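You operate a simulated robot arm through the tools that you are given. There is no shell and no other tool.

Carry out the task below with a simulated robot arm. There is one attempt and no reset: what you move stays moved.

Task
Measure 80 ml into the tall cylinder and funnel it into the WASH bottle.
Fine: from the clear jug, through the large funnel; put jug, cylinder and funnel back. Set down upright: clear jug, tall cylinder.
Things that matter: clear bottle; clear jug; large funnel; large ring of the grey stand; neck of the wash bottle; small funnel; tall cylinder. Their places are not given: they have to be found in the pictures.

It is judged by the outcome, as a careful person would: the job done as asked, and still so three seconds after it is handed in. It fails if anything else is knocked over, pushed out of place, dropped, spilled or broken.

Robot
A 7-joint arm with a two-finger parallel gripper, fixed in place. Base frame: the origin is at the foot of the arm, x ahead of it, y to its left, z up; the work surface is at about z = 0.9. Lengths are in m, angles in degrees, forces in N, time in s.
Its first joint turns from -132.0 to 132.0 degrees. Payload 3.91 kg.
The TCP is the grasp point between the finger pads, 0.03 m short of the fingertips. In the tool frame z runs along the fingers and y along their closing line. The gripper opens to 0.11 m. The fingers are 0.02 m wide and 0.01 m thick; the gripper's body (0.048 by 0.112 m) begins 0.055 m behind the TCP.
Orientation is that of the tool frame in the base frame, as [roll, pitch, yaw] about the fixed x, y, z axes, in that order (R = Rz(yaw) Ry(pitch) Rx(roll)). With the fingers straight down and closing along the base's y, the tool's x points along the base's -x, its y along +y and its z along -z.

Tools
- The arm moves only by the tool jog_arm. Its argument "plan" is a list of rows, each an object (a shift or turn left out is 0, a gripper value left out holds the last) with "linear": the shift along the tool's x, y, z in m, a list of three; "rot": the turn, a rotation vector about the tool's x, y, z in degrees, a list of three; "grip": the finger opening in m, from 0 to 0.11. In form: [{"linear": [x, y, z], "rot": [ax, ay, az], "grip": grip}, ...]. A call has 1 to 20 rows; each row is the pose to reach, as a shift and turn from the pose commanded when the call began, along the tool's axes at that moment. Each row takes 0.2 s and may step no farther than 0.05 m and 8.6 degrees from the row before; otherwise, or with a gripper value out of range, the whole call is refused. Where a pose cannot be reached the arm comes as near as it can. A force on the tool above 40 N (or 10 N above the force at the start of the call, whichever is more), or a blocked arm, ends the call early, and 0.2 s more pass. Each finger travels about 0.108 m/s and halts on what it meets, pressing with about 36 N; the grip force reading is that of the motor and also rises with nothing between the fingers. The clock runs only during rows and for 0.2 s after the last one: add rows that repeat a pose to give the fingers time. It gives the time, the measured TCP pose, the force on the tool (base axes), the opening and the grip force at its end, in the units of the frame above (readings bear some noise), with the torque about the TCP (base axes, N m) and any sound that the robot's microphone picked up, and new pictures: "show" is both (left out), scene, wrist or none.
- Cameras (640 x 400 px; columns grow to the right, rows downward): "scene" is fixed at [0.0488, -0.4994, 1.6581]; the picture's right is [0.79, -0.61, 0.00], its down [-0.31, -0.41, -0.86] and it looks along [0.52, 0.68, -0.51] (base axes); focal length 350 px, centre (320, 200). "wrist" rides on the gripper at [0.072, 0.017, -0.103] in the tool frame; the picture's right is [-0.23, 0.97, 0.00], its down [-0.76, -0.18, -0.62] and it looks along [-0.61, -0.14, 0.78] (tool axes); focal length 222 px, centre (320, 200).
- point_at(camera, pixels): for up to 12 pixels [column, row] of the newest picture of that camera ("zoom" is the newest enlarged one), the place [x, y, z] in the base frame of the surface seen there, good to about 0.003 m. It takes no simulated time.
- close_up(camera, box): a new picture of the part [left, top, right, bottom] of that camera's present view, enlarged. It takes no simulated time.
- close_job(): hands the job in; it is judged then, once.

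Leave the gripper open and the arm clear of the work at the hand-in unless told otherwise.

The tools are called after ">>>" as name(argument=value, ...) on one line, values as JSON. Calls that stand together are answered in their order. jog_arm: Moves the arm, as the interface text tells. Its arguments: {"type":"object","properties":{"plan":{"type":"array"},"show":{"type":"string","enum":["both","scene","wrist","none"]}},"required":["plan"]} The other tools are called the same way: point_at (camera, pixels) gives the place of the surface under pixels of a picture; close_up (camera, box) takes an enlarged picture of a part of a camera's view; close_job () hands the job in.

At the start:

```text
time_s: 0.0
eef_pos: [0.4331, 0.3338, 1.3233]
orientation: [180.0, 0.0, -179.9]
ft_force: [0.4, -0.2, 0.3]
wrist_torque: [0.01, 0.0, 0.0]
gripper_width: 0.1099
grasp_force: 0.0
```

scene: 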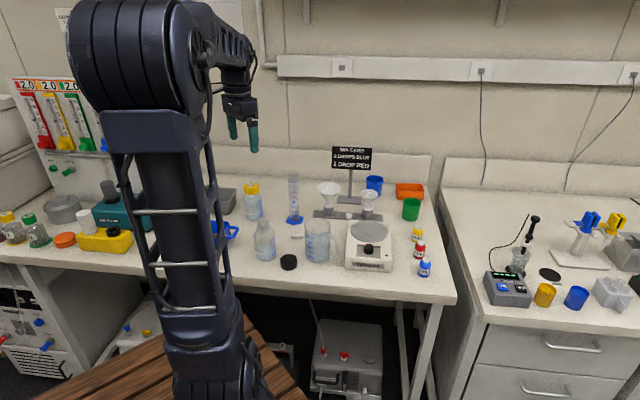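
wrist: 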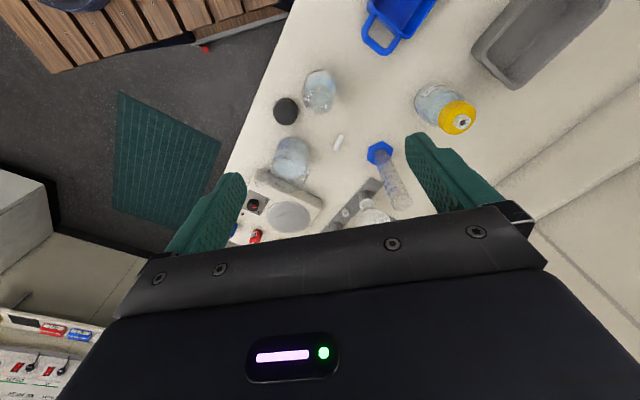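

I see a bench with several items: a bottle with a yellow cap (column 253, row 200), a tall cylinder with a blue base (293,200), two funnels on a grey stand (330,195 and 368,200), a jug (318,240) and a bottle (265,240). I'll enlarge the views first.

>>> close_up(camera="scene", box=[220, 140, 460, 290])

>>> close_up(camera="wrist", box=[220, 40, 500, 240])

```text
2.67 times, centred on (340, 215) of scene
```

zoom: 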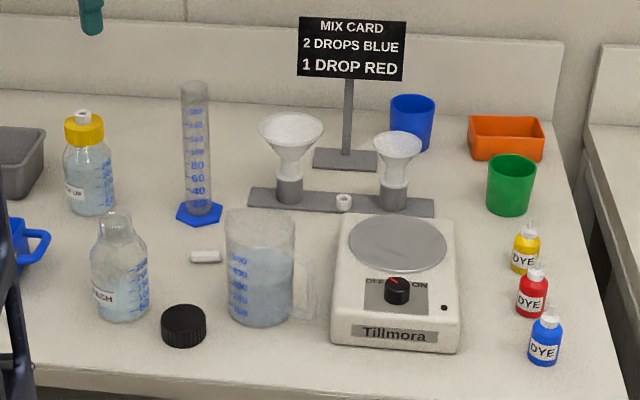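

```text
2.00 times, centred on (360, 140) of wrist
```

zoom: 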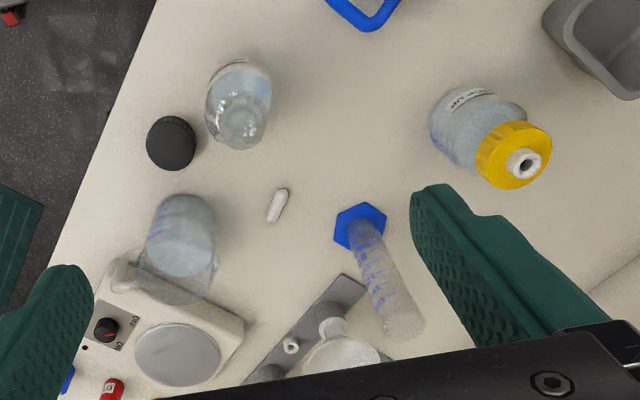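

The WASH bottle is open, with its black cap beside it. The large funnel is in the left ring and the small one in the right. Next I'll enlarge each item and locate it.

>>> close_up(camera="scene", box=[280, 165, 400, 240])

>>> close_up(camera="scene", box=[240, 210, 352, 280])

>>> point_at(camera="zoom", pixels=[[100, 260], [101, 220], [340, 130], [380, 180], [470, 330], [360, 260], [320, 480]])

>>> point_at(camera="scene", pixels=[[264, 222], [264, 250], [258, 259], [318, 225], [318, 250], [338, 247], [293, 176], [293, 190], [293, 219], [330, 185], [328, 214], [368, 193]])

```text
5.33 times, centred on (340, 202) of scene
```

zoom: 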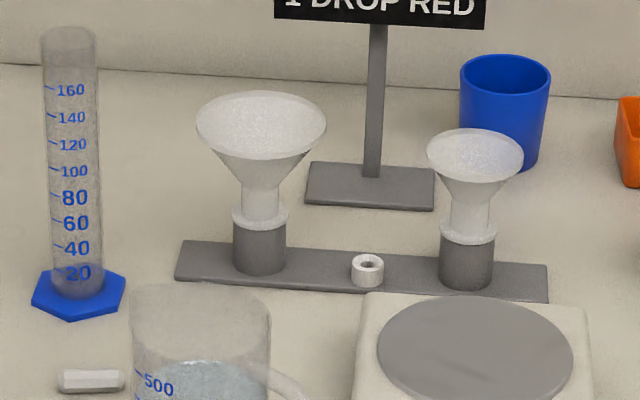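

```text
5.71 times, centred on (296, 245) of scene
```

zoom: 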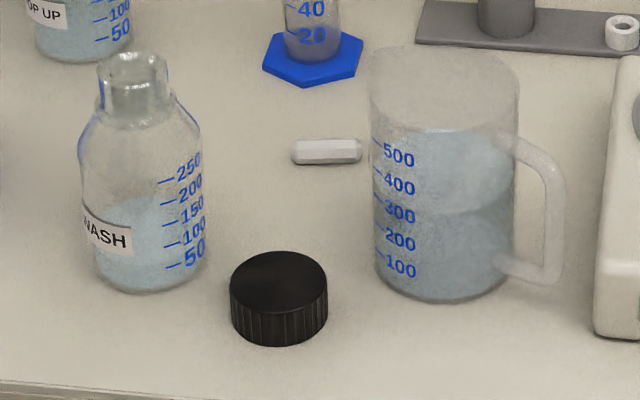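

```text
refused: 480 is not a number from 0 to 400
```

```text
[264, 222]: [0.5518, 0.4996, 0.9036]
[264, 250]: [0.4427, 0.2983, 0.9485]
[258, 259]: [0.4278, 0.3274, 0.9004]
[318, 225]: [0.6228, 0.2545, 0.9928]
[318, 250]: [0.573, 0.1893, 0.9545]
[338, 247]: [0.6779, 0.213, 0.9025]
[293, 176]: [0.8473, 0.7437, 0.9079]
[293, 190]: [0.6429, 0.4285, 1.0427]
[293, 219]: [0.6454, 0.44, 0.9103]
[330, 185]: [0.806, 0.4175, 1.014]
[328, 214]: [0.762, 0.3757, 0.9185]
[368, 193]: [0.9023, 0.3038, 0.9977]
```

The jug holds water to roughly 400 ml and the cylinder is marked every 20 ml. I'll get precise points on the rims, in zoomed views.

>>> point_at(camera="zoom", pixels=[[104, 64], [134, 62], [164, 66], [134, 100], [134, 120], [82, 150], [200, 150], [140, 280], [150, 200], [60, 360], [280, 270], [326, 152]])

>>> point_at(camera="zoom", pixels=[[373, 75], [445, 50], [517, 90], [445, 120], [445, 160], [440, 220], [445, 285], [520, 150], [550, 170], [558, 220], [545, 270], [510, 268]])

```text
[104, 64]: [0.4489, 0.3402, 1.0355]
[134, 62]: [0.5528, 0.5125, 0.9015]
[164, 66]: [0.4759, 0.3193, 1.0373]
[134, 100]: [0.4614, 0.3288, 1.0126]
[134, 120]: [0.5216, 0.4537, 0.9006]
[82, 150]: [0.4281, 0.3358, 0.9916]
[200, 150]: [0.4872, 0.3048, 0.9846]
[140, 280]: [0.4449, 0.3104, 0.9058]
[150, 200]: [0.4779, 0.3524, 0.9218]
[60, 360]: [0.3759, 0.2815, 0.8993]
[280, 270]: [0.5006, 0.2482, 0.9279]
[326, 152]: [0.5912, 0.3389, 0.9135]
```

```text
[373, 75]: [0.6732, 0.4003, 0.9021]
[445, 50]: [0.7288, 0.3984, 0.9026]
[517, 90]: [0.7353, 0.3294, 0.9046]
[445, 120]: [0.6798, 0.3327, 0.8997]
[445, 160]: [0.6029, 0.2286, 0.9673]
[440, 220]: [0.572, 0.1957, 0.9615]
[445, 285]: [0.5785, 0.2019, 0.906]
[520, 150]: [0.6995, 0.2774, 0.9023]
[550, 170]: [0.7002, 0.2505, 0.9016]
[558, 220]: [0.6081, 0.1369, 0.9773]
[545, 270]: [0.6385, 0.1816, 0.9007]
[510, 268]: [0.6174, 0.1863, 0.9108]
```

The clear parts let the depth reading pass through, so I'll look from above with the wrist camera. First I'll move the arm a little toward -y, over the jug side.

>>> jog_arm(plan=[{"linear": [0, -0.04, 0]}, {"linear": [0, -0.08, 0.02]}, {"linear": [0, -0.12, 0.03]}, {"linear": [0, -0.12, 0.03]}], show="wrist")

>>> close_up(camera="wrist", box=[260, 20, 500, 170])

```text
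time_s: 1.0
eef_pos: [0.4315, 0.2134, 1.2917]
orientation: [180.0, -0.1, -180.0]
ft_force: [-0.3, 0.4, -0.4]
wrist_torque: [0.02, -0.01, -0.01]
gripper_width: 0.1102
grasp_force: 0.1
```

wrist: 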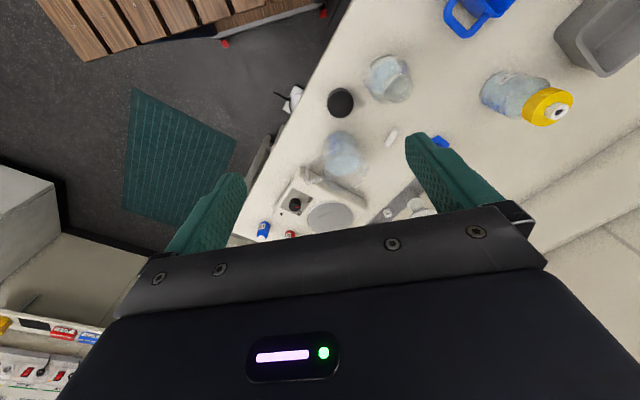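

```text
2.67 times, centred on (380, 95) of wrist
```

zoom: 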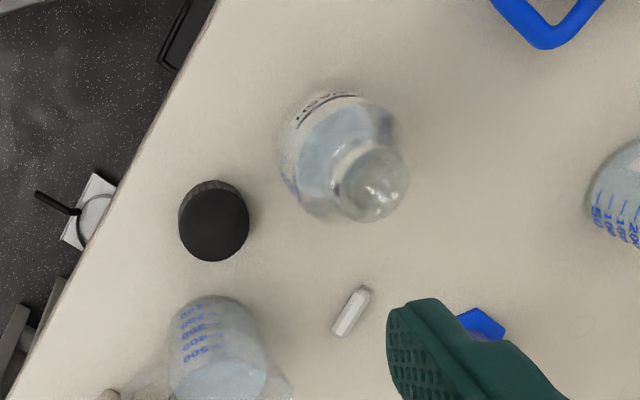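

The view is useful for the bottle. I'll move forward to see the jug, cylinder and funnels nearer to straight down.

>>> jog_arm(plan=[{"linear": [-0.045, 0.01, 0]}, {"linear": [-0.09, 0.02, 0]}, {"linear": [-0.135, 0.03, 0]}, {"linear": [-0.18, 0.04, 0]}, {"linear": [-0.22, 0.05, 0]}, {"linear": [-0.22, 0.05, 0]}], show="wrist")

>>> close_up(camera="wrist", box=[200, 20, 440, 170])

```text
time_s: 2.4
eef_pos: [0.6508, 0.2651, 1.2932]
orientation: [180.0, 0.0, -179.8]
ft_force: [-0.8, -0.3, 0.0]
wrist_torque: [0.03, 0.01, 0.01]
gripper_width: 0.1098
grasp_force: 0.0
```

wrist: 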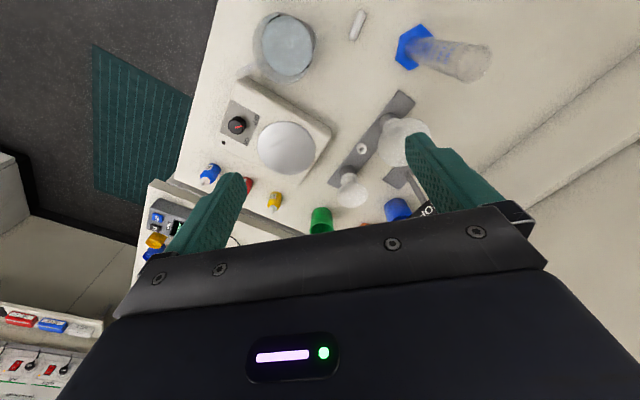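

```text
2.67 times, centred on (320, 95) of wrist
```

zoom: 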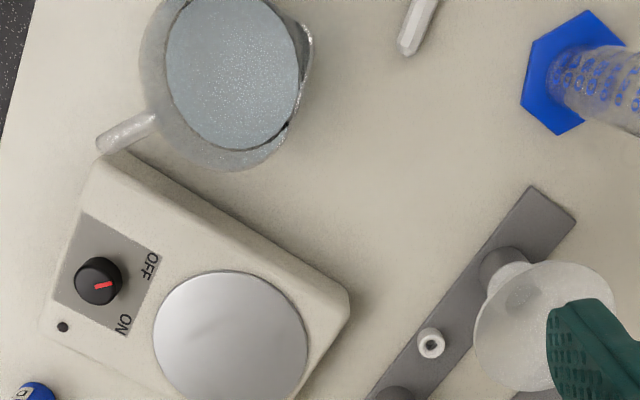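

Good overhead view: the jug at top left has its handle toward the lower left, and the cylinder, stand and large funnel are visible. I'll measure points here.

>>> point_at(camera="zoom", pixels=[[105, 143], [125, 132], [148, 120], [141, 80], [165, 145], [230, 168], [285, 140], [310, 60], [232, 75], [310, 35], [300, 95]])

>>> point_at(camera="zoom", pixels=[[540, 80], [630, 60], [586, 12], [532, 42], [560, 133], [522, 102], [545, 270], [480, 330], [505, 260], [600, 275], [520, 380], [432, 343]])

>>> point_at(camera="wrist", pixels=[[270, 15], [262, 25], [284, 75], [313, 45], [300, 20], [460, 60], [485, 65], [468, 82], [400, 140], [378, 150], [352, 195], [345, 183]])

```text
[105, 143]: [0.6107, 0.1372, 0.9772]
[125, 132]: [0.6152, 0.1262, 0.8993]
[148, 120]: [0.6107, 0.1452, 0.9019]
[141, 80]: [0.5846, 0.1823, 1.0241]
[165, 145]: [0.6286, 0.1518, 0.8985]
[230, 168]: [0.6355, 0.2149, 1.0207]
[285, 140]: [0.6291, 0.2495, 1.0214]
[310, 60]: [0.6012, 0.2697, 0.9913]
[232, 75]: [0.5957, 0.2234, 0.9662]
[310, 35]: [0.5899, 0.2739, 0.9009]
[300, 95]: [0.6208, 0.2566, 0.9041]
```

```text
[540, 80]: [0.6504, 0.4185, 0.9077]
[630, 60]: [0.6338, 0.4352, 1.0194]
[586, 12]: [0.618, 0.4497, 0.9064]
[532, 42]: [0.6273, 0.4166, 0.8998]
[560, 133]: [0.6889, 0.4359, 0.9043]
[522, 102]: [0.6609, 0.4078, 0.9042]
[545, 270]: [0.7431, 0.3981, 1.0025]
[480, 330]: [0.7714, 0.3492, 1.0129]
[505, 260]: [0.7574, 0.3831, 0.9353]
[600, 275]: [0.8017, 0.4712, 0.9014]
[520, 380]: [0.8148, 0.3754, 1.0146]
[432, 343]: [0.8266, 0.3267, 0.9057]
```

```text
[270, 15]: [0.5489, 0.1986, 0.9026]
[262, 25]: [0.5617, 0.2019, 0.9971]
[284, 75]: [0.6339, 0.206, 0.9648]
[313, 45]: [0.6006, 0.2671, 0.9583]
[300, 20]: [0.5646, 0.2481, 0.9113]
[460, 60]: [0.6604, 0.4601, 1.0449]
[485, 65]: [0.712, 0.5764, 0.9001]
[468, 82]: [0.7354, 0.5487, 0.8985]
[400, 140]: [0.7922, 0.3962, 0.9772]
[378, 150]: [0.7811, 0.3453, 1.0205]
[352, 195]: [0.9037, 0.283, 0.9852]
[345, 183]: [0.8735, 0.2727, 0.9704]
```

The jug centre looks near (0.595, 0.223) with its rim at z about 1.021, handle toward -y. The cylinder base is near (0.65, 0.43). I'll enlarge the cylinder and funnel parts in this wrist view for more points, and check the hotplate height next to the jug.

>>> point_at(camera="zoom", pixels=[[125, 165], [180, 190], [230, 220], [230, 300], [345, 300], [60, 230], [575, 220], [530, 190], [400, 385]])

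>>> close_up(camera="wrist", box=[320, 10, 512, 130])

>>> close_up(camera="scene", box=[272, 160, 352, 210])

```text
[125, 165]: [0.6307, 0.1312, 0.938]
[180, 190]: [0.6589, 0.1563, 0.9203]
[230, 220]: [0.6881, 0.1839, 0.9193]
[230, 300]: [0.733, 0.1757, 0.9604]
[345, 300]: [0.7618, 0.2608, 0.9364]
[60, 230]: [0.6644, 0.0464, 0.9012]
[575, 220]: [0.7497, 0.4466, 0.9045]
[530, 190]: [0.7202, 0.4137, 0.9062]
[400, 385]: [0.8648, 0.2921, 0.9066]
```

```text
3.33 times, centred on (416, 70) of wrist
```

zoom: 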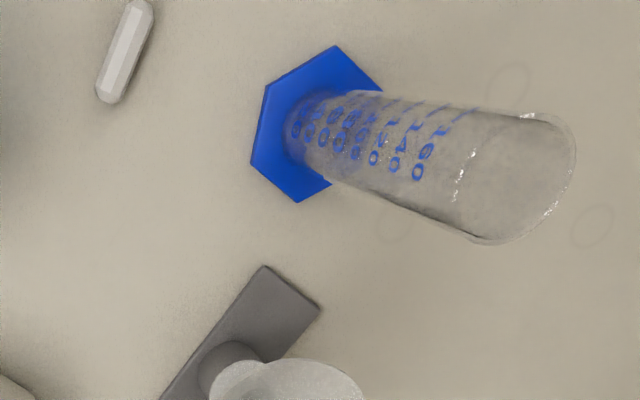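

```text
8.00 times, centred on (312, 185) of scene
```

zoom: 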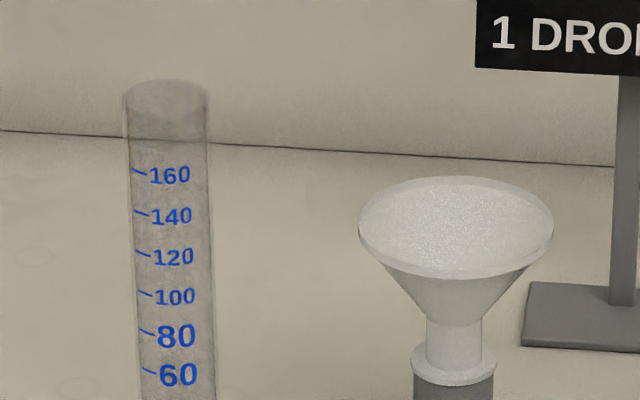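

The funnel has a cone with a rim band, a stem of about 27 mm and a flange resting on the ring. I'll measure these heights in this enlarged view.

>>> point_at(camera="zoom", pixels=[[455, 271], [455, 260], [455, 225], [455, 180], [362, 235], [550, 235], [454, 322], [454, 345], [454, 366], [454, 380], [454, 395], [455, 300]])

>>> point_at(camera="zoom", pixels=[[126, 98], [208, 98], [165, 82], [165, 110], [170, 130], [135, 250], [175, 336], [205, 300], [132, 172], [139, 210], [215, 370], [415, 350]])

```text
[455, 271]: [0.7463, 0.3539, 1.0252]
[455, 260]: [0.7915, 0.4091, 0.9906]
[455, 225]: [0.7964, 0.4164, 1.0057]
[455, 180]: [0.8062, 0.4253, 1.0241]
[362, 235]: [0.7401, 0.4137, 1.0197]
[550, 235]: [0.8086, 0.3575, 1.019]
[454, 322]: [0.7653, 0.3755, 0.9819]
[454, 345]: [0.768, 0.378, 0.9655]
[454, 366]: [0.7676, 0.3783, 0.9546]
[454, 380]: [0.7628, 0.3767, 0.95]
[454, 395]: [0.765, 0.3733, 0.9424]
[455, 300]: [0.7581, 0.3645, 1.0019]
```

```text
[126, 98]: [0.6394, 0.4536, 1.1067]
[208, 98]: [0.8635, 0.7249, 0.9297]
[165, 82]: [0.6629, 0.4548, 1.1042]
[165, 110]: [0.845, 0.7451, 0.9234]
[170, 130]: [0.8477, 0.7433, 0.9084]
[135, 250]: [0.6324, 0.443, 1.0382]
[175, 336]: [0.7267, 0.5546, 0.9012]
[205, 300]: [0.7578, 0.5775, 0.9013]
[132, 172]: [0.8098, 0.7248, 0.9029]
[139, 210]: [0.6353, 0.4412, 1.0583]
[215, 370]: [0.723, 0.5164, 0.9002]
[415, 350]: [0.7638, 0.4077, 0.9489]
```

The geometry so far:
- Cylinder axis near (0.653, 0.442), rim z 1.106.
- Funnel axis near (0.776, 0.388).
- Jug handle azimuth about -80°, so its spout is toward +y.

I'll turn the tool by 100° so that the fingers straddle the jug across the handle line, and move above the jug while staying high.

>>> jog_arm(plan=[{"linear": [0.005, -0.004, 0], "rot": [0, 0, -8.4]}, {"linear": [0.01, -0.008, 0], "rot": [0, 0, -16.8]}, {"linear": [0.015, -0.012, 0], "rot": [0, 0, -25.2]}, {"linear": [0.02, -0.016, 0], "rot": [0, 0, -33.6]}, {"linear": [0.025, -0.02, 0], "rot": [0, 0, -42]}, {"linear": [0.03, -0.024, 0], "rot": [0, 0, -50.4]}, {"linear": [0.035, -0.028, 0], "rot": [0, 0, -58.8]}, {"linear": [0.04, -0.032, 0], "rot": [0, 0, -67.2]}, {"linear": [0.045, -0.036, 0], "rot": [0, 0, -75.6]}, {"linear": [0.05, -0.04, 0], "rot": [0, 0, -84]}, {"linear": [0.056, -0.042, 0], "rot": [0, 0, -92.4]}, {"linear": [0.056, -0.042, 0], "rot": [0, 0, -100]}, {"linear": [0.056, -0.042, 0], "rot": [0, 0, -100]}])

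>>> close_up(camera="wrist", box=[200, 0, 440, 150])

```text
time_s: 5.2
eef_pos: [0.5966, 0.2228, 1.2944]
orientation: [179.9, 0.0, -79.8]
ft_force: [0.4, -1.2, 0.6]
wrist_torque: [0.0, 0.02, -0.02]
gripper_width: 0.11
grasp_force: 0.0
```

scene: 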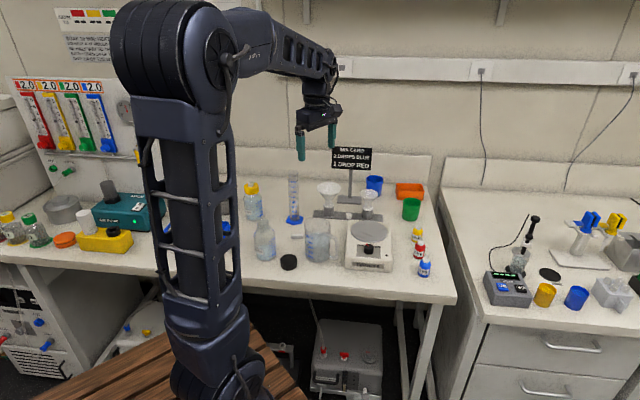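
wrist: 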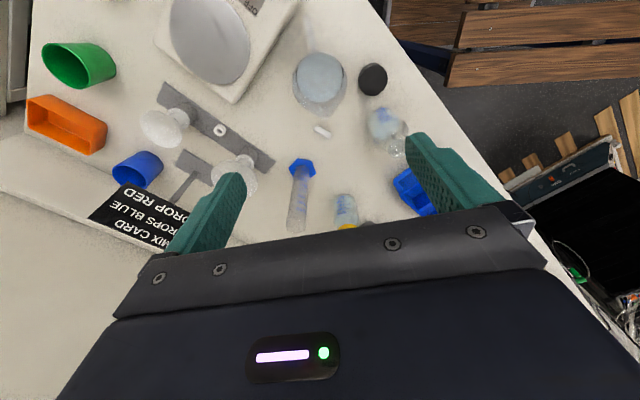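

```text
2.67 times, centred on (320, 75) of wrist
```

zoom: 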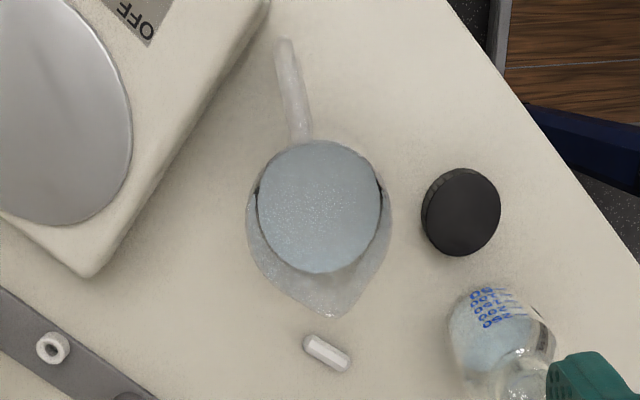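

I see the jug clearly: the handle is at the top (285,45), the spout at the bottom (333,313), and the yaw looks aligned. I'll measure the rim, spout and handle.

>>> point_at(camera="zoom", pixels=[[333, 314], [325, 305], [248, 230], [390, 220], [318, 205], [260, 195], [381, 195], [285, 50], [292, 90], [300, 130], [270, 280], [365, 280]])

```text
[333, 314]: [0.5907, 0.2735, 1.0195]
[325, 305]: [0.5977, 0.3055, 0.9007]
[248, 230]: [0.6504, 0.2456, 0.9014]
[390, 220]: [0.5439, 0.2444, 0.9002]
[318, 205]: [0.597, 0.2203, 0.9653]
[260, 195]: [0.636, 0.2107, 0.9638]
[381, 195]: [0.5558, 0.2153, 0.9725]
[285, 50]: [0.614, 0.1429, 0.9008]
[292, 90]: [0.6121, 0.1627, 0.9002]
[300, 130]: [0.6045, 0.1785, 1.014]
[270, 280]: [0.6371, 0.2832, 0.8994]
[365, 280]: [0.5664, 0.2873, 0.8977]
```

The spout tip is at (0.591, 0.2735, 1.02) and the jug centre at (0.596, 0.222). The TCP is above it, so I'll go straight down to about z 0.985 with the fingers open.

>>> jog_arm(plan=[{"linear": [0, 0, 0.045]}, {"linear": [0, 0, 0.09]}, {"linear": [0, 0, 0.135]}, {"linear": [0, 0, 0.18]}, {"linear": [0, 0, 0.22]}, {"linear": [0, 0, 0.25]}, {"linear": [0, 0, 0.27]}, {"linear": [0, 0, 0.27]}])

>>> close_up(camera="scene", box=[240, 160, 400, 260])

```text
time_s: 7.0
eef_pos: [0.5967, 0.2221, 1.0237]
orientation: [-180.0, -0.1, -79.9]
ft_force: [-0.5, 0.2, -0.7]
wrist_torque: [-0.03, 0.0, 0.02]
gripper_width: 0.1099
grasp_force: 0.0
```

scene: 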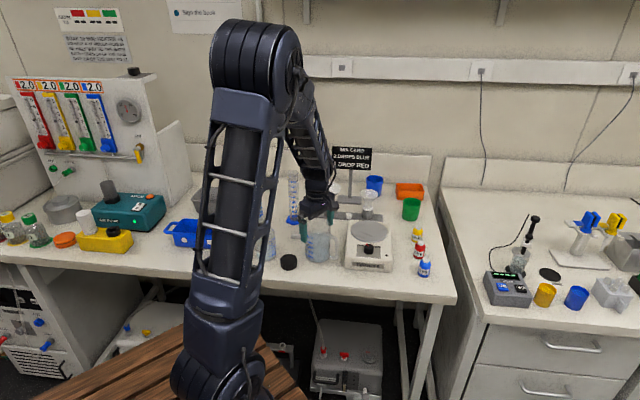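
wrist: 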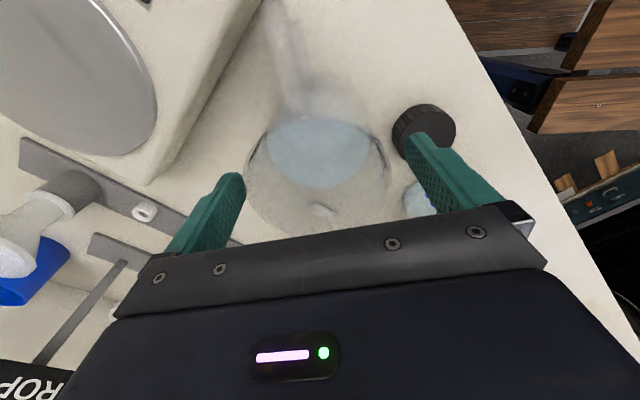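

```text
4.00 times, centred on (320, 210) of scene
```

zoom: 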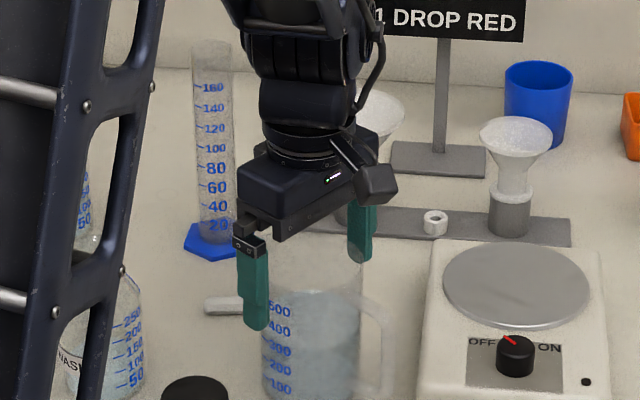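

The fingers straddle the jug evenly. I'll go down the last 37 mm and close on the body.

>>> jog_arm(plan=[{"linear": [0, 0, 0.02]}, {"linear": [0, 0, 0.037]}, {"linear": [0, 0, 0.037], "grip": 0.1}, {"linear": [0, 0, 0.037], "grip": 0.09}, {"linear": [0, 0, 0.037], "grip": 0.08}, {"linear": [0, 0, 0.037], "grip": 0.07}, {"linear": [0, 0, 0.037], "grip": 0.07}, {"linear": [0, 0, 0.037], "grip": 0.07}])

>>> close_up(camera="scene", box=[240, 160, 400, 260])

```text
time_s: 8.8
eef_pos: [0.5965, 0.2227, 0.9878]
orientation: [180.0, 0.0, -80.0]
ft_force: [0.2, -0.4, 0.3]
wrist_torque: [0.12, -0.05, 0.0]
gripper_width: 0.0807
grasp_force: 36.1
```

scene: 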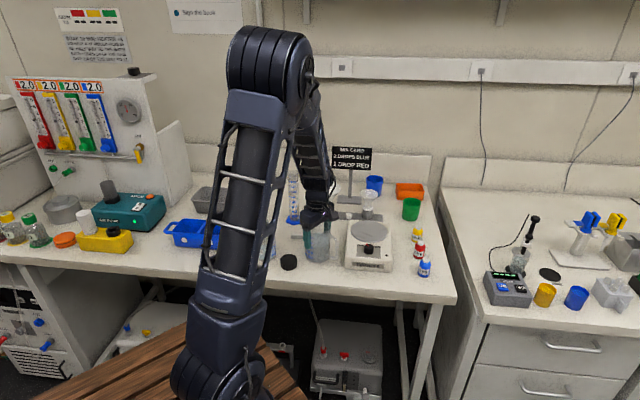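
wrist: 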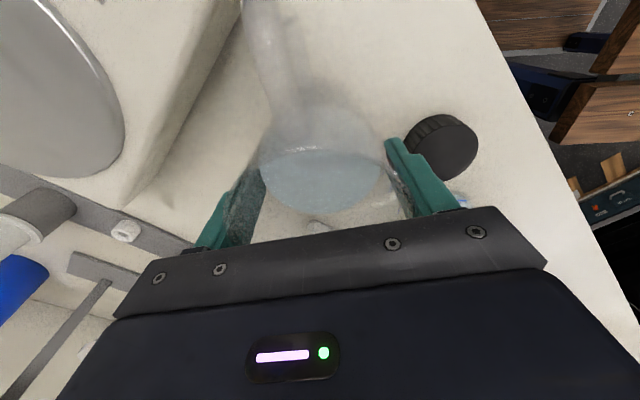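

```text
4.00 times, centred on (320, 210) of scene
```

zoom: 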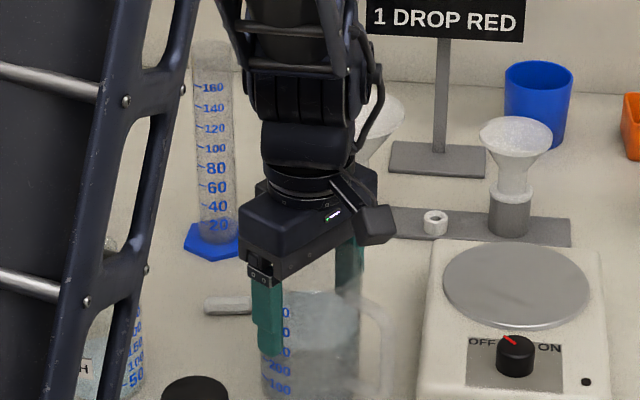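

The jug is held (opening 0.0807 m, 36 N). I'll lift it straight up by 0.16 m, gently.

>>> jog_arm(plan=[{"linear": [0, 0, -0.01]}, {"linear": [0, 0, -0.03]}, {"linear": [0, 0, -0.055]}, {"linear": [0, 0, -0.08]}, {"linear": [0, 0, -0.105]}, {"linear": [0, 0, -0.13]}, {"linear": [0, 0, -0.15]}, {"linear": [0, 0, -0.16]}, {"linear": [0, 0, -0.16]}])

>>> close_up(camera="scene", box=[240, 140, 400, 240])

```text
time_s: 10.8
eef_pos: [0.595, 0.2218, 1.1484]
orientation: [-180.0, 0.0, -80.0]
ft_force: [-0.8, -0.6, -3.1]
wrist_torque: [0.02, -0.01, 0.03]
gripper_width: 0.0807
grasp_force: 35.9
```

scene: 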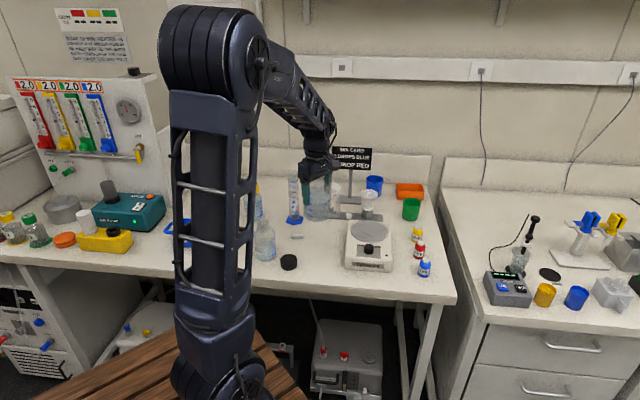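
wrist: 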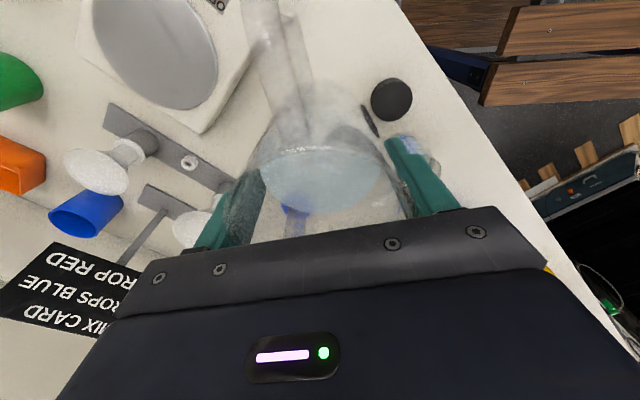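

```text
4.00 times, centred on (320, 190) of scene
```

zoom: 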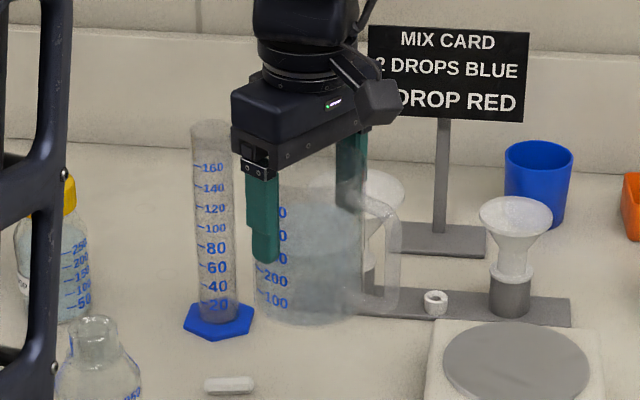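

The jug is lifted and steady, weighing about 3 N. I'll tip it 30° toward the spout, which is below the pouring angle, and carry it so the spout comes over the cylinder mouth with a clear gap.

>>> jog_arm(plan=[{"linear": [0, 0, 0], "rot": [0, 4, 0]}, {"linear": [-0.005, -0.003, 0], "rot": [0, 9, 0]}, {"linear": [-0.015, -0.01, 0], "rot": [0, 14, 0]}, {"linear": [-0.03, -0.02, 0], "rot": [0, 19, 0]}, {"linear": [-0.048, -0.032, 0], "rot": [0, 24, 0]}, {"linear": [-0.066, -0.044, 0], "rot": [0, 28, 0]}, {"linear": [-0.084, -0.056, 0], "rot": [0, 30, 0]}, {"linear": [-0.102, -0.068, 0], "rot": [0, 30, 0]}, {"linear": [-0.118, -0.079, 0], "rot": [0, 30, 0]}, {"linear": [-0.131, -0.087, 0], "rot": [0, 30, 0]}, {"linear": [-0.139, -0.0905, 0], "rot": [0, 30, 0]}, {"linear": [-0.1416, -0.0915, 0], "rot": [0, 30, 0]}, {"linear": [-0.1416, -0.0915, 0], "rot": [0, 30, 0]}])

>>> close_up(camera="scene", box=[240, 140, 400, 240])

```text
time_s: 13.6
eef_pos: [0.6613, 0.378, 1.1462]
orientation: [-179.9, -29.9, -79.9]
ft_force: [-0.1, -0.2, -4.0]
wrist_torque: [0.11, 0.0, 0.03]
gripper_width: 0.0806
grasp_force: 36.4
```

scene: 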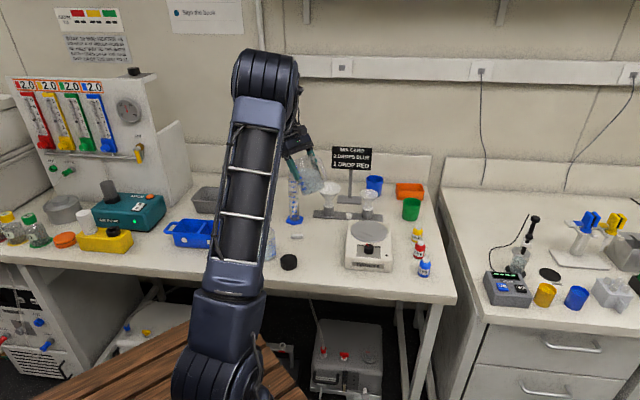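
wrist: 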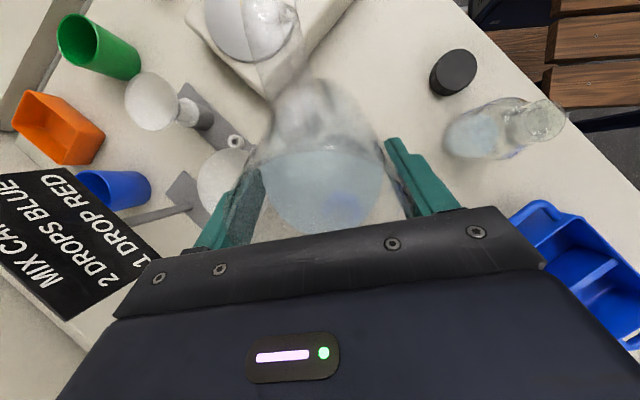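

```text
4.00 times, centred on (320, 190) of scene
```

zoom: 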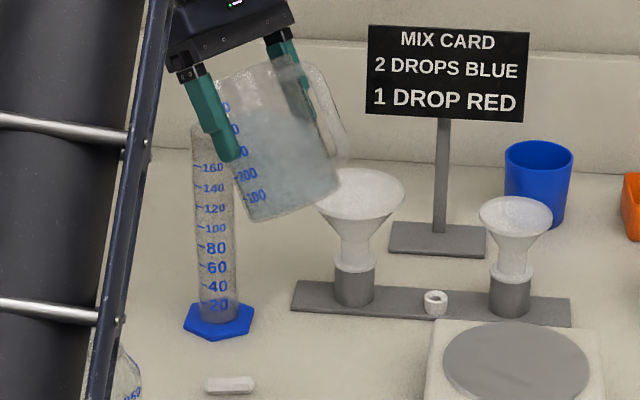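

The cylinder stays visible and the jug is above it. I'll take a closer picture to check the spout against the cylinder mouth.

>>> close_up(camera="scene", box=[272, 140, 336, 180])

>>> point_at(camera="zoom", pixels=[[190, 150], [175, 120], [160, 100], [200, 200], [190, 320], [230, 290], [260, 130], [300, 100]])

```text
10.00 times, centred on (304, 160) of scene
```

zoom: 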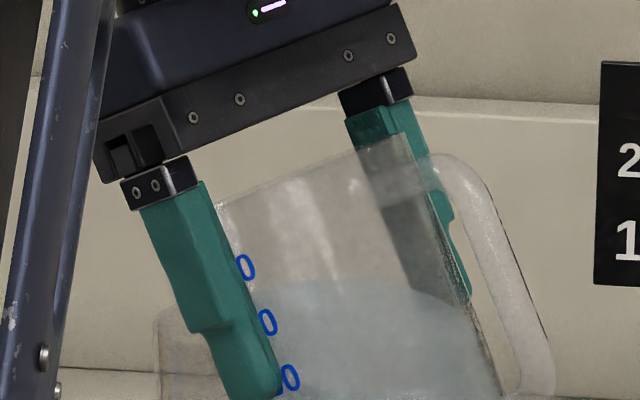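

```text
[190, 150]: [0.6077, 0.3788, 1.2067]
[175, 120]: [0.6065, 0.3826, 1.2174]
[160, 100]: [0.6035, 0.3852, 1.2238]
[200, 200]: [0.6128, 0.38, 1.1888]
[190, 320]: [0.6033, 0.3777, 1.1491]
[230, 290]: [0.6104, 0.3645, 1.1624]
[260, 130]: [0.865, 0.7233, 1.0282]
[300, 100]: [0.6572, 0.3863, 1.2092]
```

I can't see the spout directly, so I'll rely on the measured geometry. I'll lower slightly and tip to 40°, keeping the spout tip fixed over the cylinder.

>>> jog_arm(plan=[{"linear": [-0.0016, 0, 0.0024], "rot": [0, 3, 0]}, {"linear": [-0.0032, 0, 0.0048], "rot": [0, 6, 0]}, {"linear": [-0.0048, 0, 0.0071], "rot": [0, 10, 0]}, {"linear": [-0.0048, 0, 0.0071], "rot": [0, 10, 0]}, {"linear": [-0.0048, 0, 0.0071], "rot": [0, 10, 0]}], show="wrist")

>>> close_up(camera="scene", box=[264, 145, 344, 195])

>>> close_up(camera="scene", box=[264, 175, 344, 225])

```text
time_s: 14.8
eef_pos: [0.6615, 0.3791, 1.1386]
orientation: [180.0, -40.0, -80.0]
ft_force: [0.8, -0.1, -3.2]
wrist_torque: [0.11, 0.0, 0.01]
gripper_width: 0.0808
grasp_force: 35.9
```

wrist: 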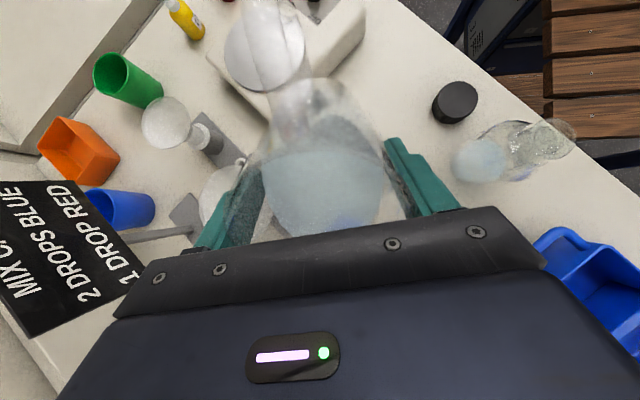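

```text
8.00 times, centred on (304, 170) of scene
```

zoom: 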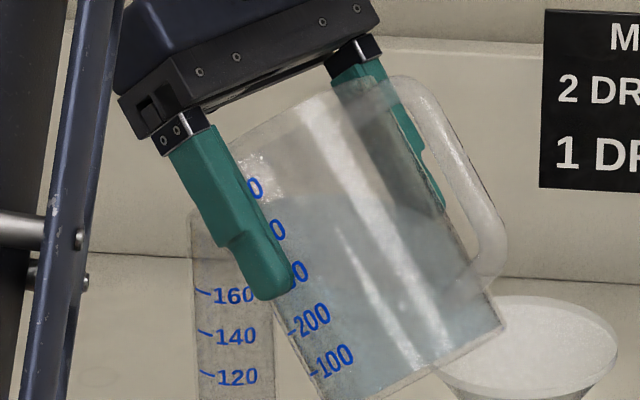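

```text
8.00 times, centred on (304, 200) of scene
```

zoom: 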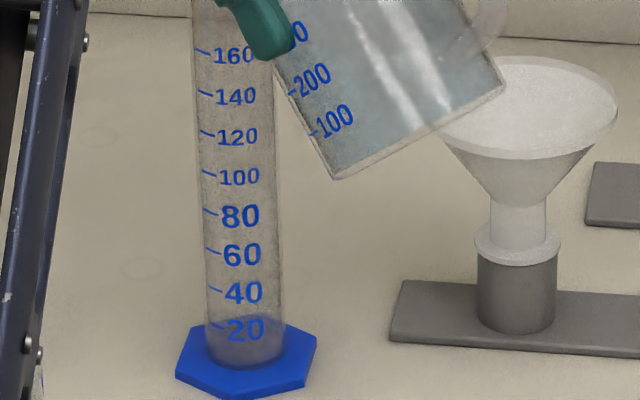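

No water is flowing yet, as far as I can see. I'll tip on to 44° with the spout tip held in place, wait, then look.

>>> jog_arm(plan=[{"linear": [0.001, 0, -0.0018], "rot": [0, 2, 0]}, {"linear": [0.0021, 0, -0.0036], "rot": [0, 4, 0]}, {"linear": [0.0021, 0, -0.0036], "rot": [0, 4, 0]}, {"linear": [0.0021, 0, -0.0036], "rot": [0, 4, 0]}], show="none")

>>> close_up(camera="scene", box=[264, 150, 344, 200])

>>> close_up(camera="scene", box=[272, 185, 320, 225])

```text
time_s: 15.8
eef_pos: [0.6612, 0.3806, 1.1431]
orientation: [-180.0, -44.1, -80.0]
ft_force: [0.1, -0.4, -4.5]
wrist_torque: [0.15, 0.03, 0.0]
gripper_width: 0.0805
grasp_force: 36.1
```

```text
8.00 times, centred on (304, 175) of scene
```

zoom: 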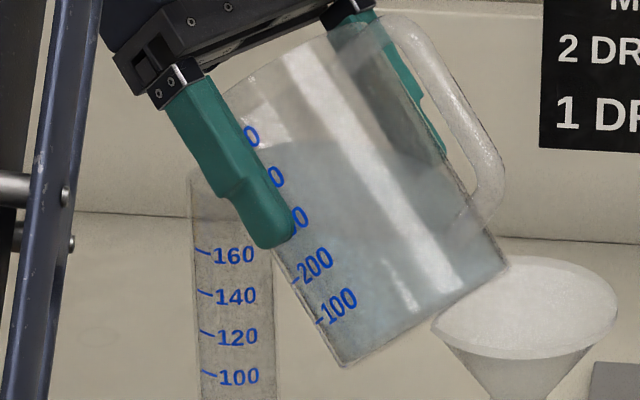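

```text
10.00 times, centred on (296, 205) of scene
```

zoom: 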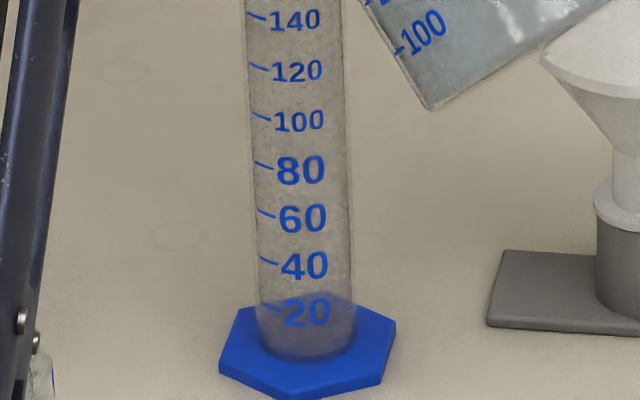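

No flow is visible in the cylinder yet. I'll tip on to 48°.

>>> jog_arm(plan=[{"linear": [0.0005, 0, -0.0009], "rot": [0, 1, 0]}, {"linear": [0.001, 0, -0.0018], "rot": [0, 2, 0]}, {"linear": [0.0016, 0, -0.0027], "rot": [0, 3, 0]}, {"linear": [0.0021, 0, -0.0036], "rot": [0, 4, 0]}, {"linear": [0.0021, 0, -0.0036], "rot": [0, 4, 0]}, {"linear": [0.0021, 0, -0.0036], "rot": [0, 4, 0]}], show="wrist")

>>> close_up(camera="scene", box=[264, 150, 344, 200])

>>> close_up(camera="scene", box=[272, 185, 320, 225])

```text
time_s: 17.2
eef_pos: [0.6606, 0.3797, 1.1473]
orientation: [-179.9, -47.9, -80.0]
ft_force: [0.0, -0.5, -3.2]
wrist_torque: [0.13, 0.0, -0.01]
gripper_width: 0.0807
grasp_force: 36.0
```

wrist: 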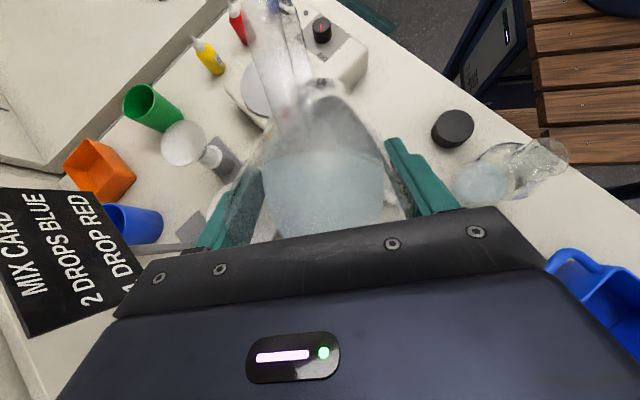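

```text
8.00 times, centred on (304, 175) of scene
```

zoom: 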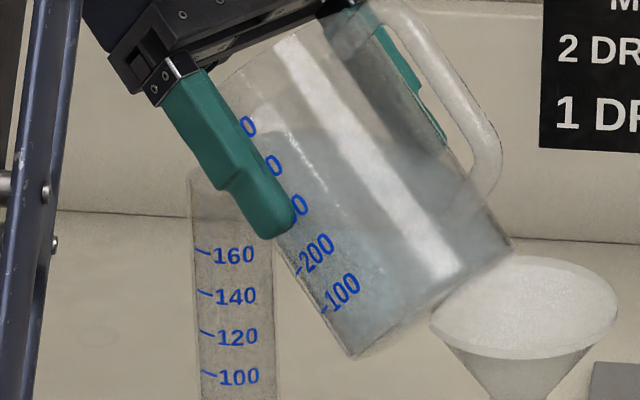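

```text
10.00 times, centred on (296, 205) of scene
```

zoom: 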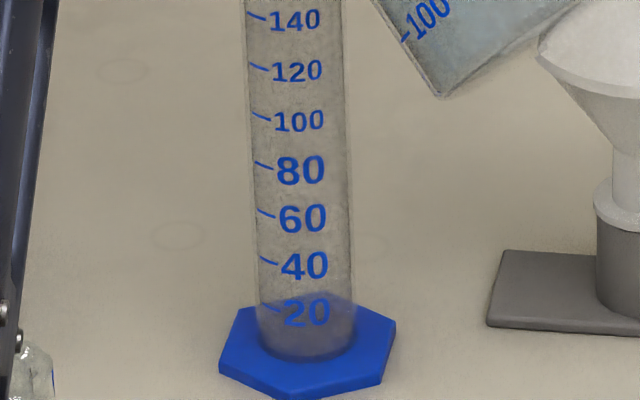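

Still no flow. I'll tip on in small steps to 51°.

>>> jog_arm(plan=[{"linear": [0.0005, 0, -0.0009], "rot": [0, 1, 0]}, {"linear": [0.001, 0, -0.0018], "rot": [0, 2, 0]}, {"linear": [0.0016, 0, -0.0027], "rot": [0, 3, 0]}, {"linear": [0.0016, 0, -0.0027], "rot": [0, 3, 0]}, {"linear": [0.0016, 0, -0.0027], "rot": [0, 3, 0]}], show="none")

>>> close_up(camera="scene", box=[264, 150, 344, 200])

>>> close_up(camera="scene", box=[272, 185, 320, 225])

```text
time_s: 18.4
eef_pos: [0.661, 0.3814, 1.1495]
orientation: [179.9, -51.0, -80.0]
ft_force: [-0.2, 0.0, -4.2]
wrist_torque: [0.13, 0.03, -0.03]
gripper_width: 0.0807
grasp_force: 35.5
```

```text
8.00 times, centred on (304, 175) of scene
```

zoom: 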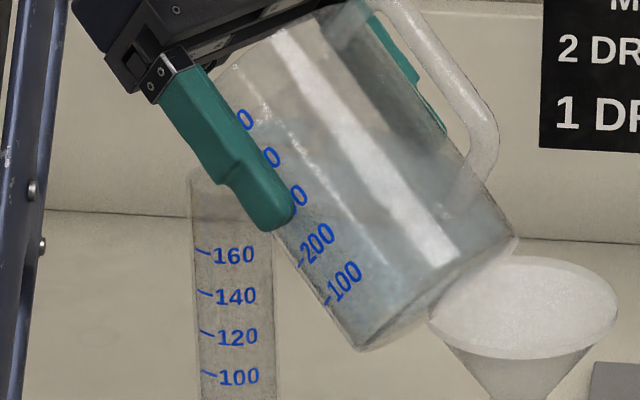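

```text
10.00 times, centred on (296, 205) of scene
```

zoom: 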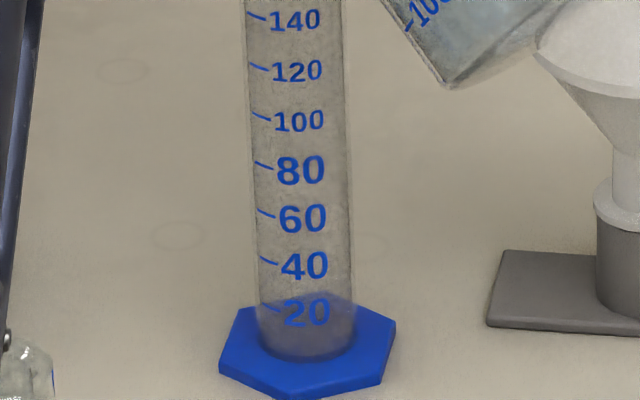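

Still none. I'll go to 54°, one degree per row.

>>> jog_arm(plan=[{"linear": [0.0005, 0, -0.0009], "rot": [0, 1, 0]}, {"linear": [0.001, 0, -0.0018], "rot": [0, 2, 0]}, {"linear": [0.0016, 0, -0.0028], "rot": [0, 3, 0]}, {"linear": [0.0016, 0, -0.0028], "rot": [0, 3, 0]}, {"linear": [0.0016, 0, -0.0028], "rot": [0, 3, 0]}], show="none")

>>> close_up(camera="scene", box=[264, 150, 344, 200])

>>> close_up(camera="scene", box=[272, 185, 320, 225])

```text
time_s: 19.6
eef_pos: [0.6613, 0.382, 1.1514]
orientation: [180.0, -54.0, -80.0]
ft_force: [0.4, 0.5, -3.8]
wrist_torque: [0.12, 0.03, 0.01]
gripper_width: 0.081
grasp_force: 36.1
```

```text
8.00 times, centred on (304, 175) of scene
```

zoom: 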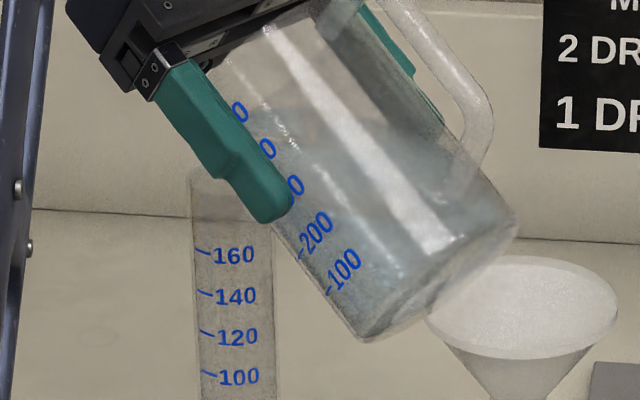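

```text
10.00 times, centred on (296, 205) of scene
```

zoom: 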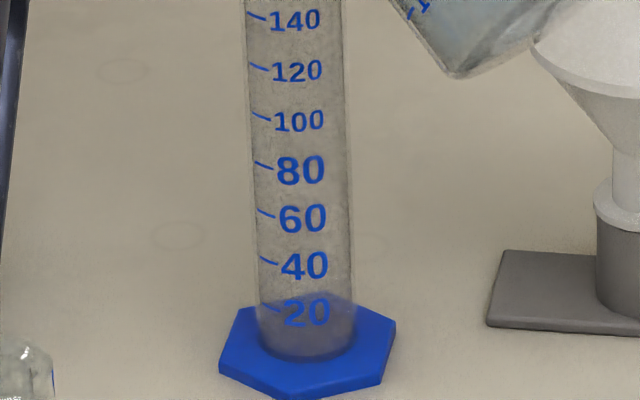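

Nothing yet. I'll go to 57°.

>>> jog_arm(plan=[{"linear": [0.0005, 0, -0.0009], "rot": [0, 1, 0]}, {"linear": [0.001, 0, -0.0018], "rot": [0, 2, 0]}, {"linear": [0.0016, 0, -0.0028], "rot": [0, 3, 0]}, {"linear": [0.0016, 0, -0.0028], "rot": [0, 3, 0]}, {"linear": [0.0016, 0, -0.0028], "rot": [0, 3, 0]}], show="wrist")

>>> close_up(camera="scene", box=[264, 150, 344, 200])

>>> close_up(camera="scene", box=[272, 185, 320, 225])

```text
time_s: 20.8
eef_pos: [0.6597, 0.3835, 1.1555]
orientation: [179.9, -57.0, -79.9]
ft_force: [0.6, -0.5, -3.2]
wrist_torque: [0.14, 0.04, 0.01]
gripper_width: 0.0807
grasp_force: 35.5
```

wrist: 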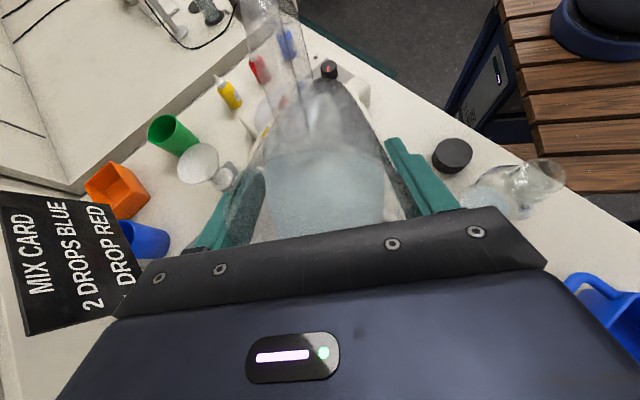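

```text
8.00 times, centred on (304, 175) of scene
```

zoom: 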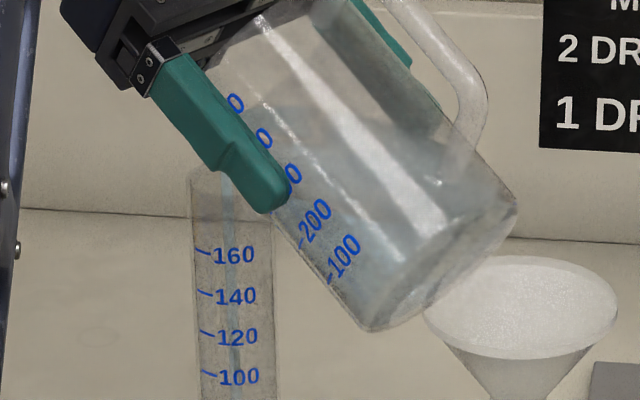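

```text
10.00 times, centred on (296, 205) of scene
```

zoom: 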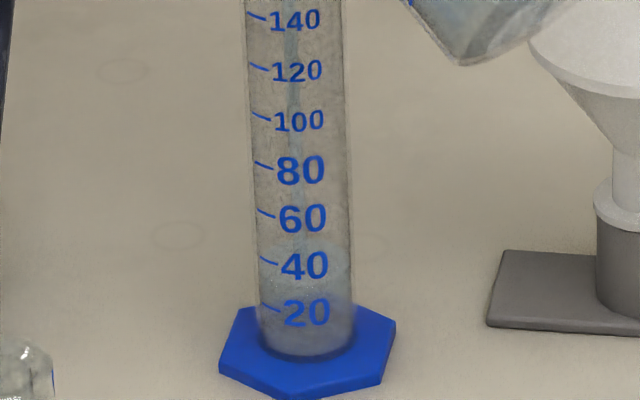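

A stream is now falling in the centre of the cylinder and the level is near 30 ml. I'll hold briefly and look again.

>>> jog_arm(plan=[{"linear": [0, 0, 0]}], show="none")

>>> close_up(camera="scene", box=[272, 185, 320, 225])

```text
time_s: 21.2
eef_pos: [0.6607, 0.3841, 1.1548]
orientation: [-180.0, -56.9, -80.0]
ft_force: [-0.3, 0.8, -2.7]
wrist_torque: [0.12, -0.01, 0.01]
gripper_width: 0.0805
grasp_force: 35.5
```

```text
10.00 times, centred on (296, 205) of scene
```

zoom: 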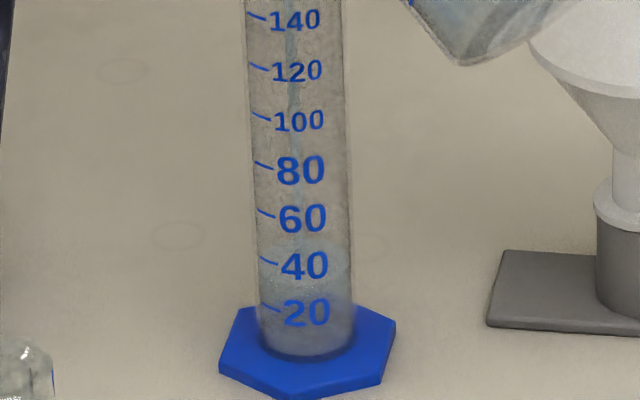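

The rise is slow. I'll hold two more rows.

>>> jog_arm(plan=[{"linear": [0, 0, 0]}, {"linear": [0, 0, 0]}, {"linear": [0, 0, 0]}], show="none")

>>> close_up(camera="scene", box=[280, 190, 312, 220])

```text
time_s: 22.0
eef_pos: [0.6611, 0.3833, 1.1559]
orientation: [180.0, -57.0, -79.9]
ft_force: [0.3, -0.4, -3.5]
wrist_torque: [0.13, 0.02, 0.0]
gripper_width: 0.0806
grasp_force: 35.4
```

```text
13.33 times, centred on (296, 205) of scene
```

zoom: 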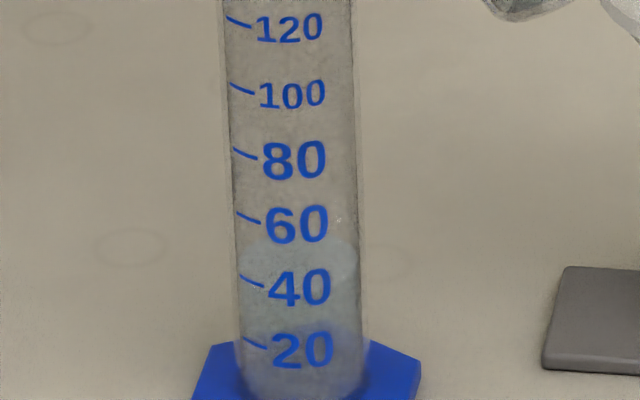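

The stream seems to have nearly stopped, with the level near the 40 mark. I'll read heights of the surface and marks.

>>> point_at(camera="zoom", pixels=[[300, 250], [300, 262], [290, 268], [285, 275], [242, 277], [235, 150], [239, 214], [231, 84], [246, 340], [300, 330]])

```text
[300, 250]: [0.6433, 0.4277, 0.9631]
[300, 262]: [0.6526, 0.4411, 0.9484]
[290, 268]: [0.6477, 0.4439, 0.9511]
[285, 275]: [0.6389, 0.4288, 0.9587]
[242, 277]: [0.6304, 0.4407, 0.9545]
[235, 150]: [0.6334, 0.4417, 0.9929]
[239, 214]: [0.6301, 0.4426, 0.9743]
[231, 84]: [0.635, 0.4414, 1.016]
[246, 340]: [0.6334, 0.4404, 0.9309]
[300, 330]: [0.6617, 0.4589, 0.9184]
```

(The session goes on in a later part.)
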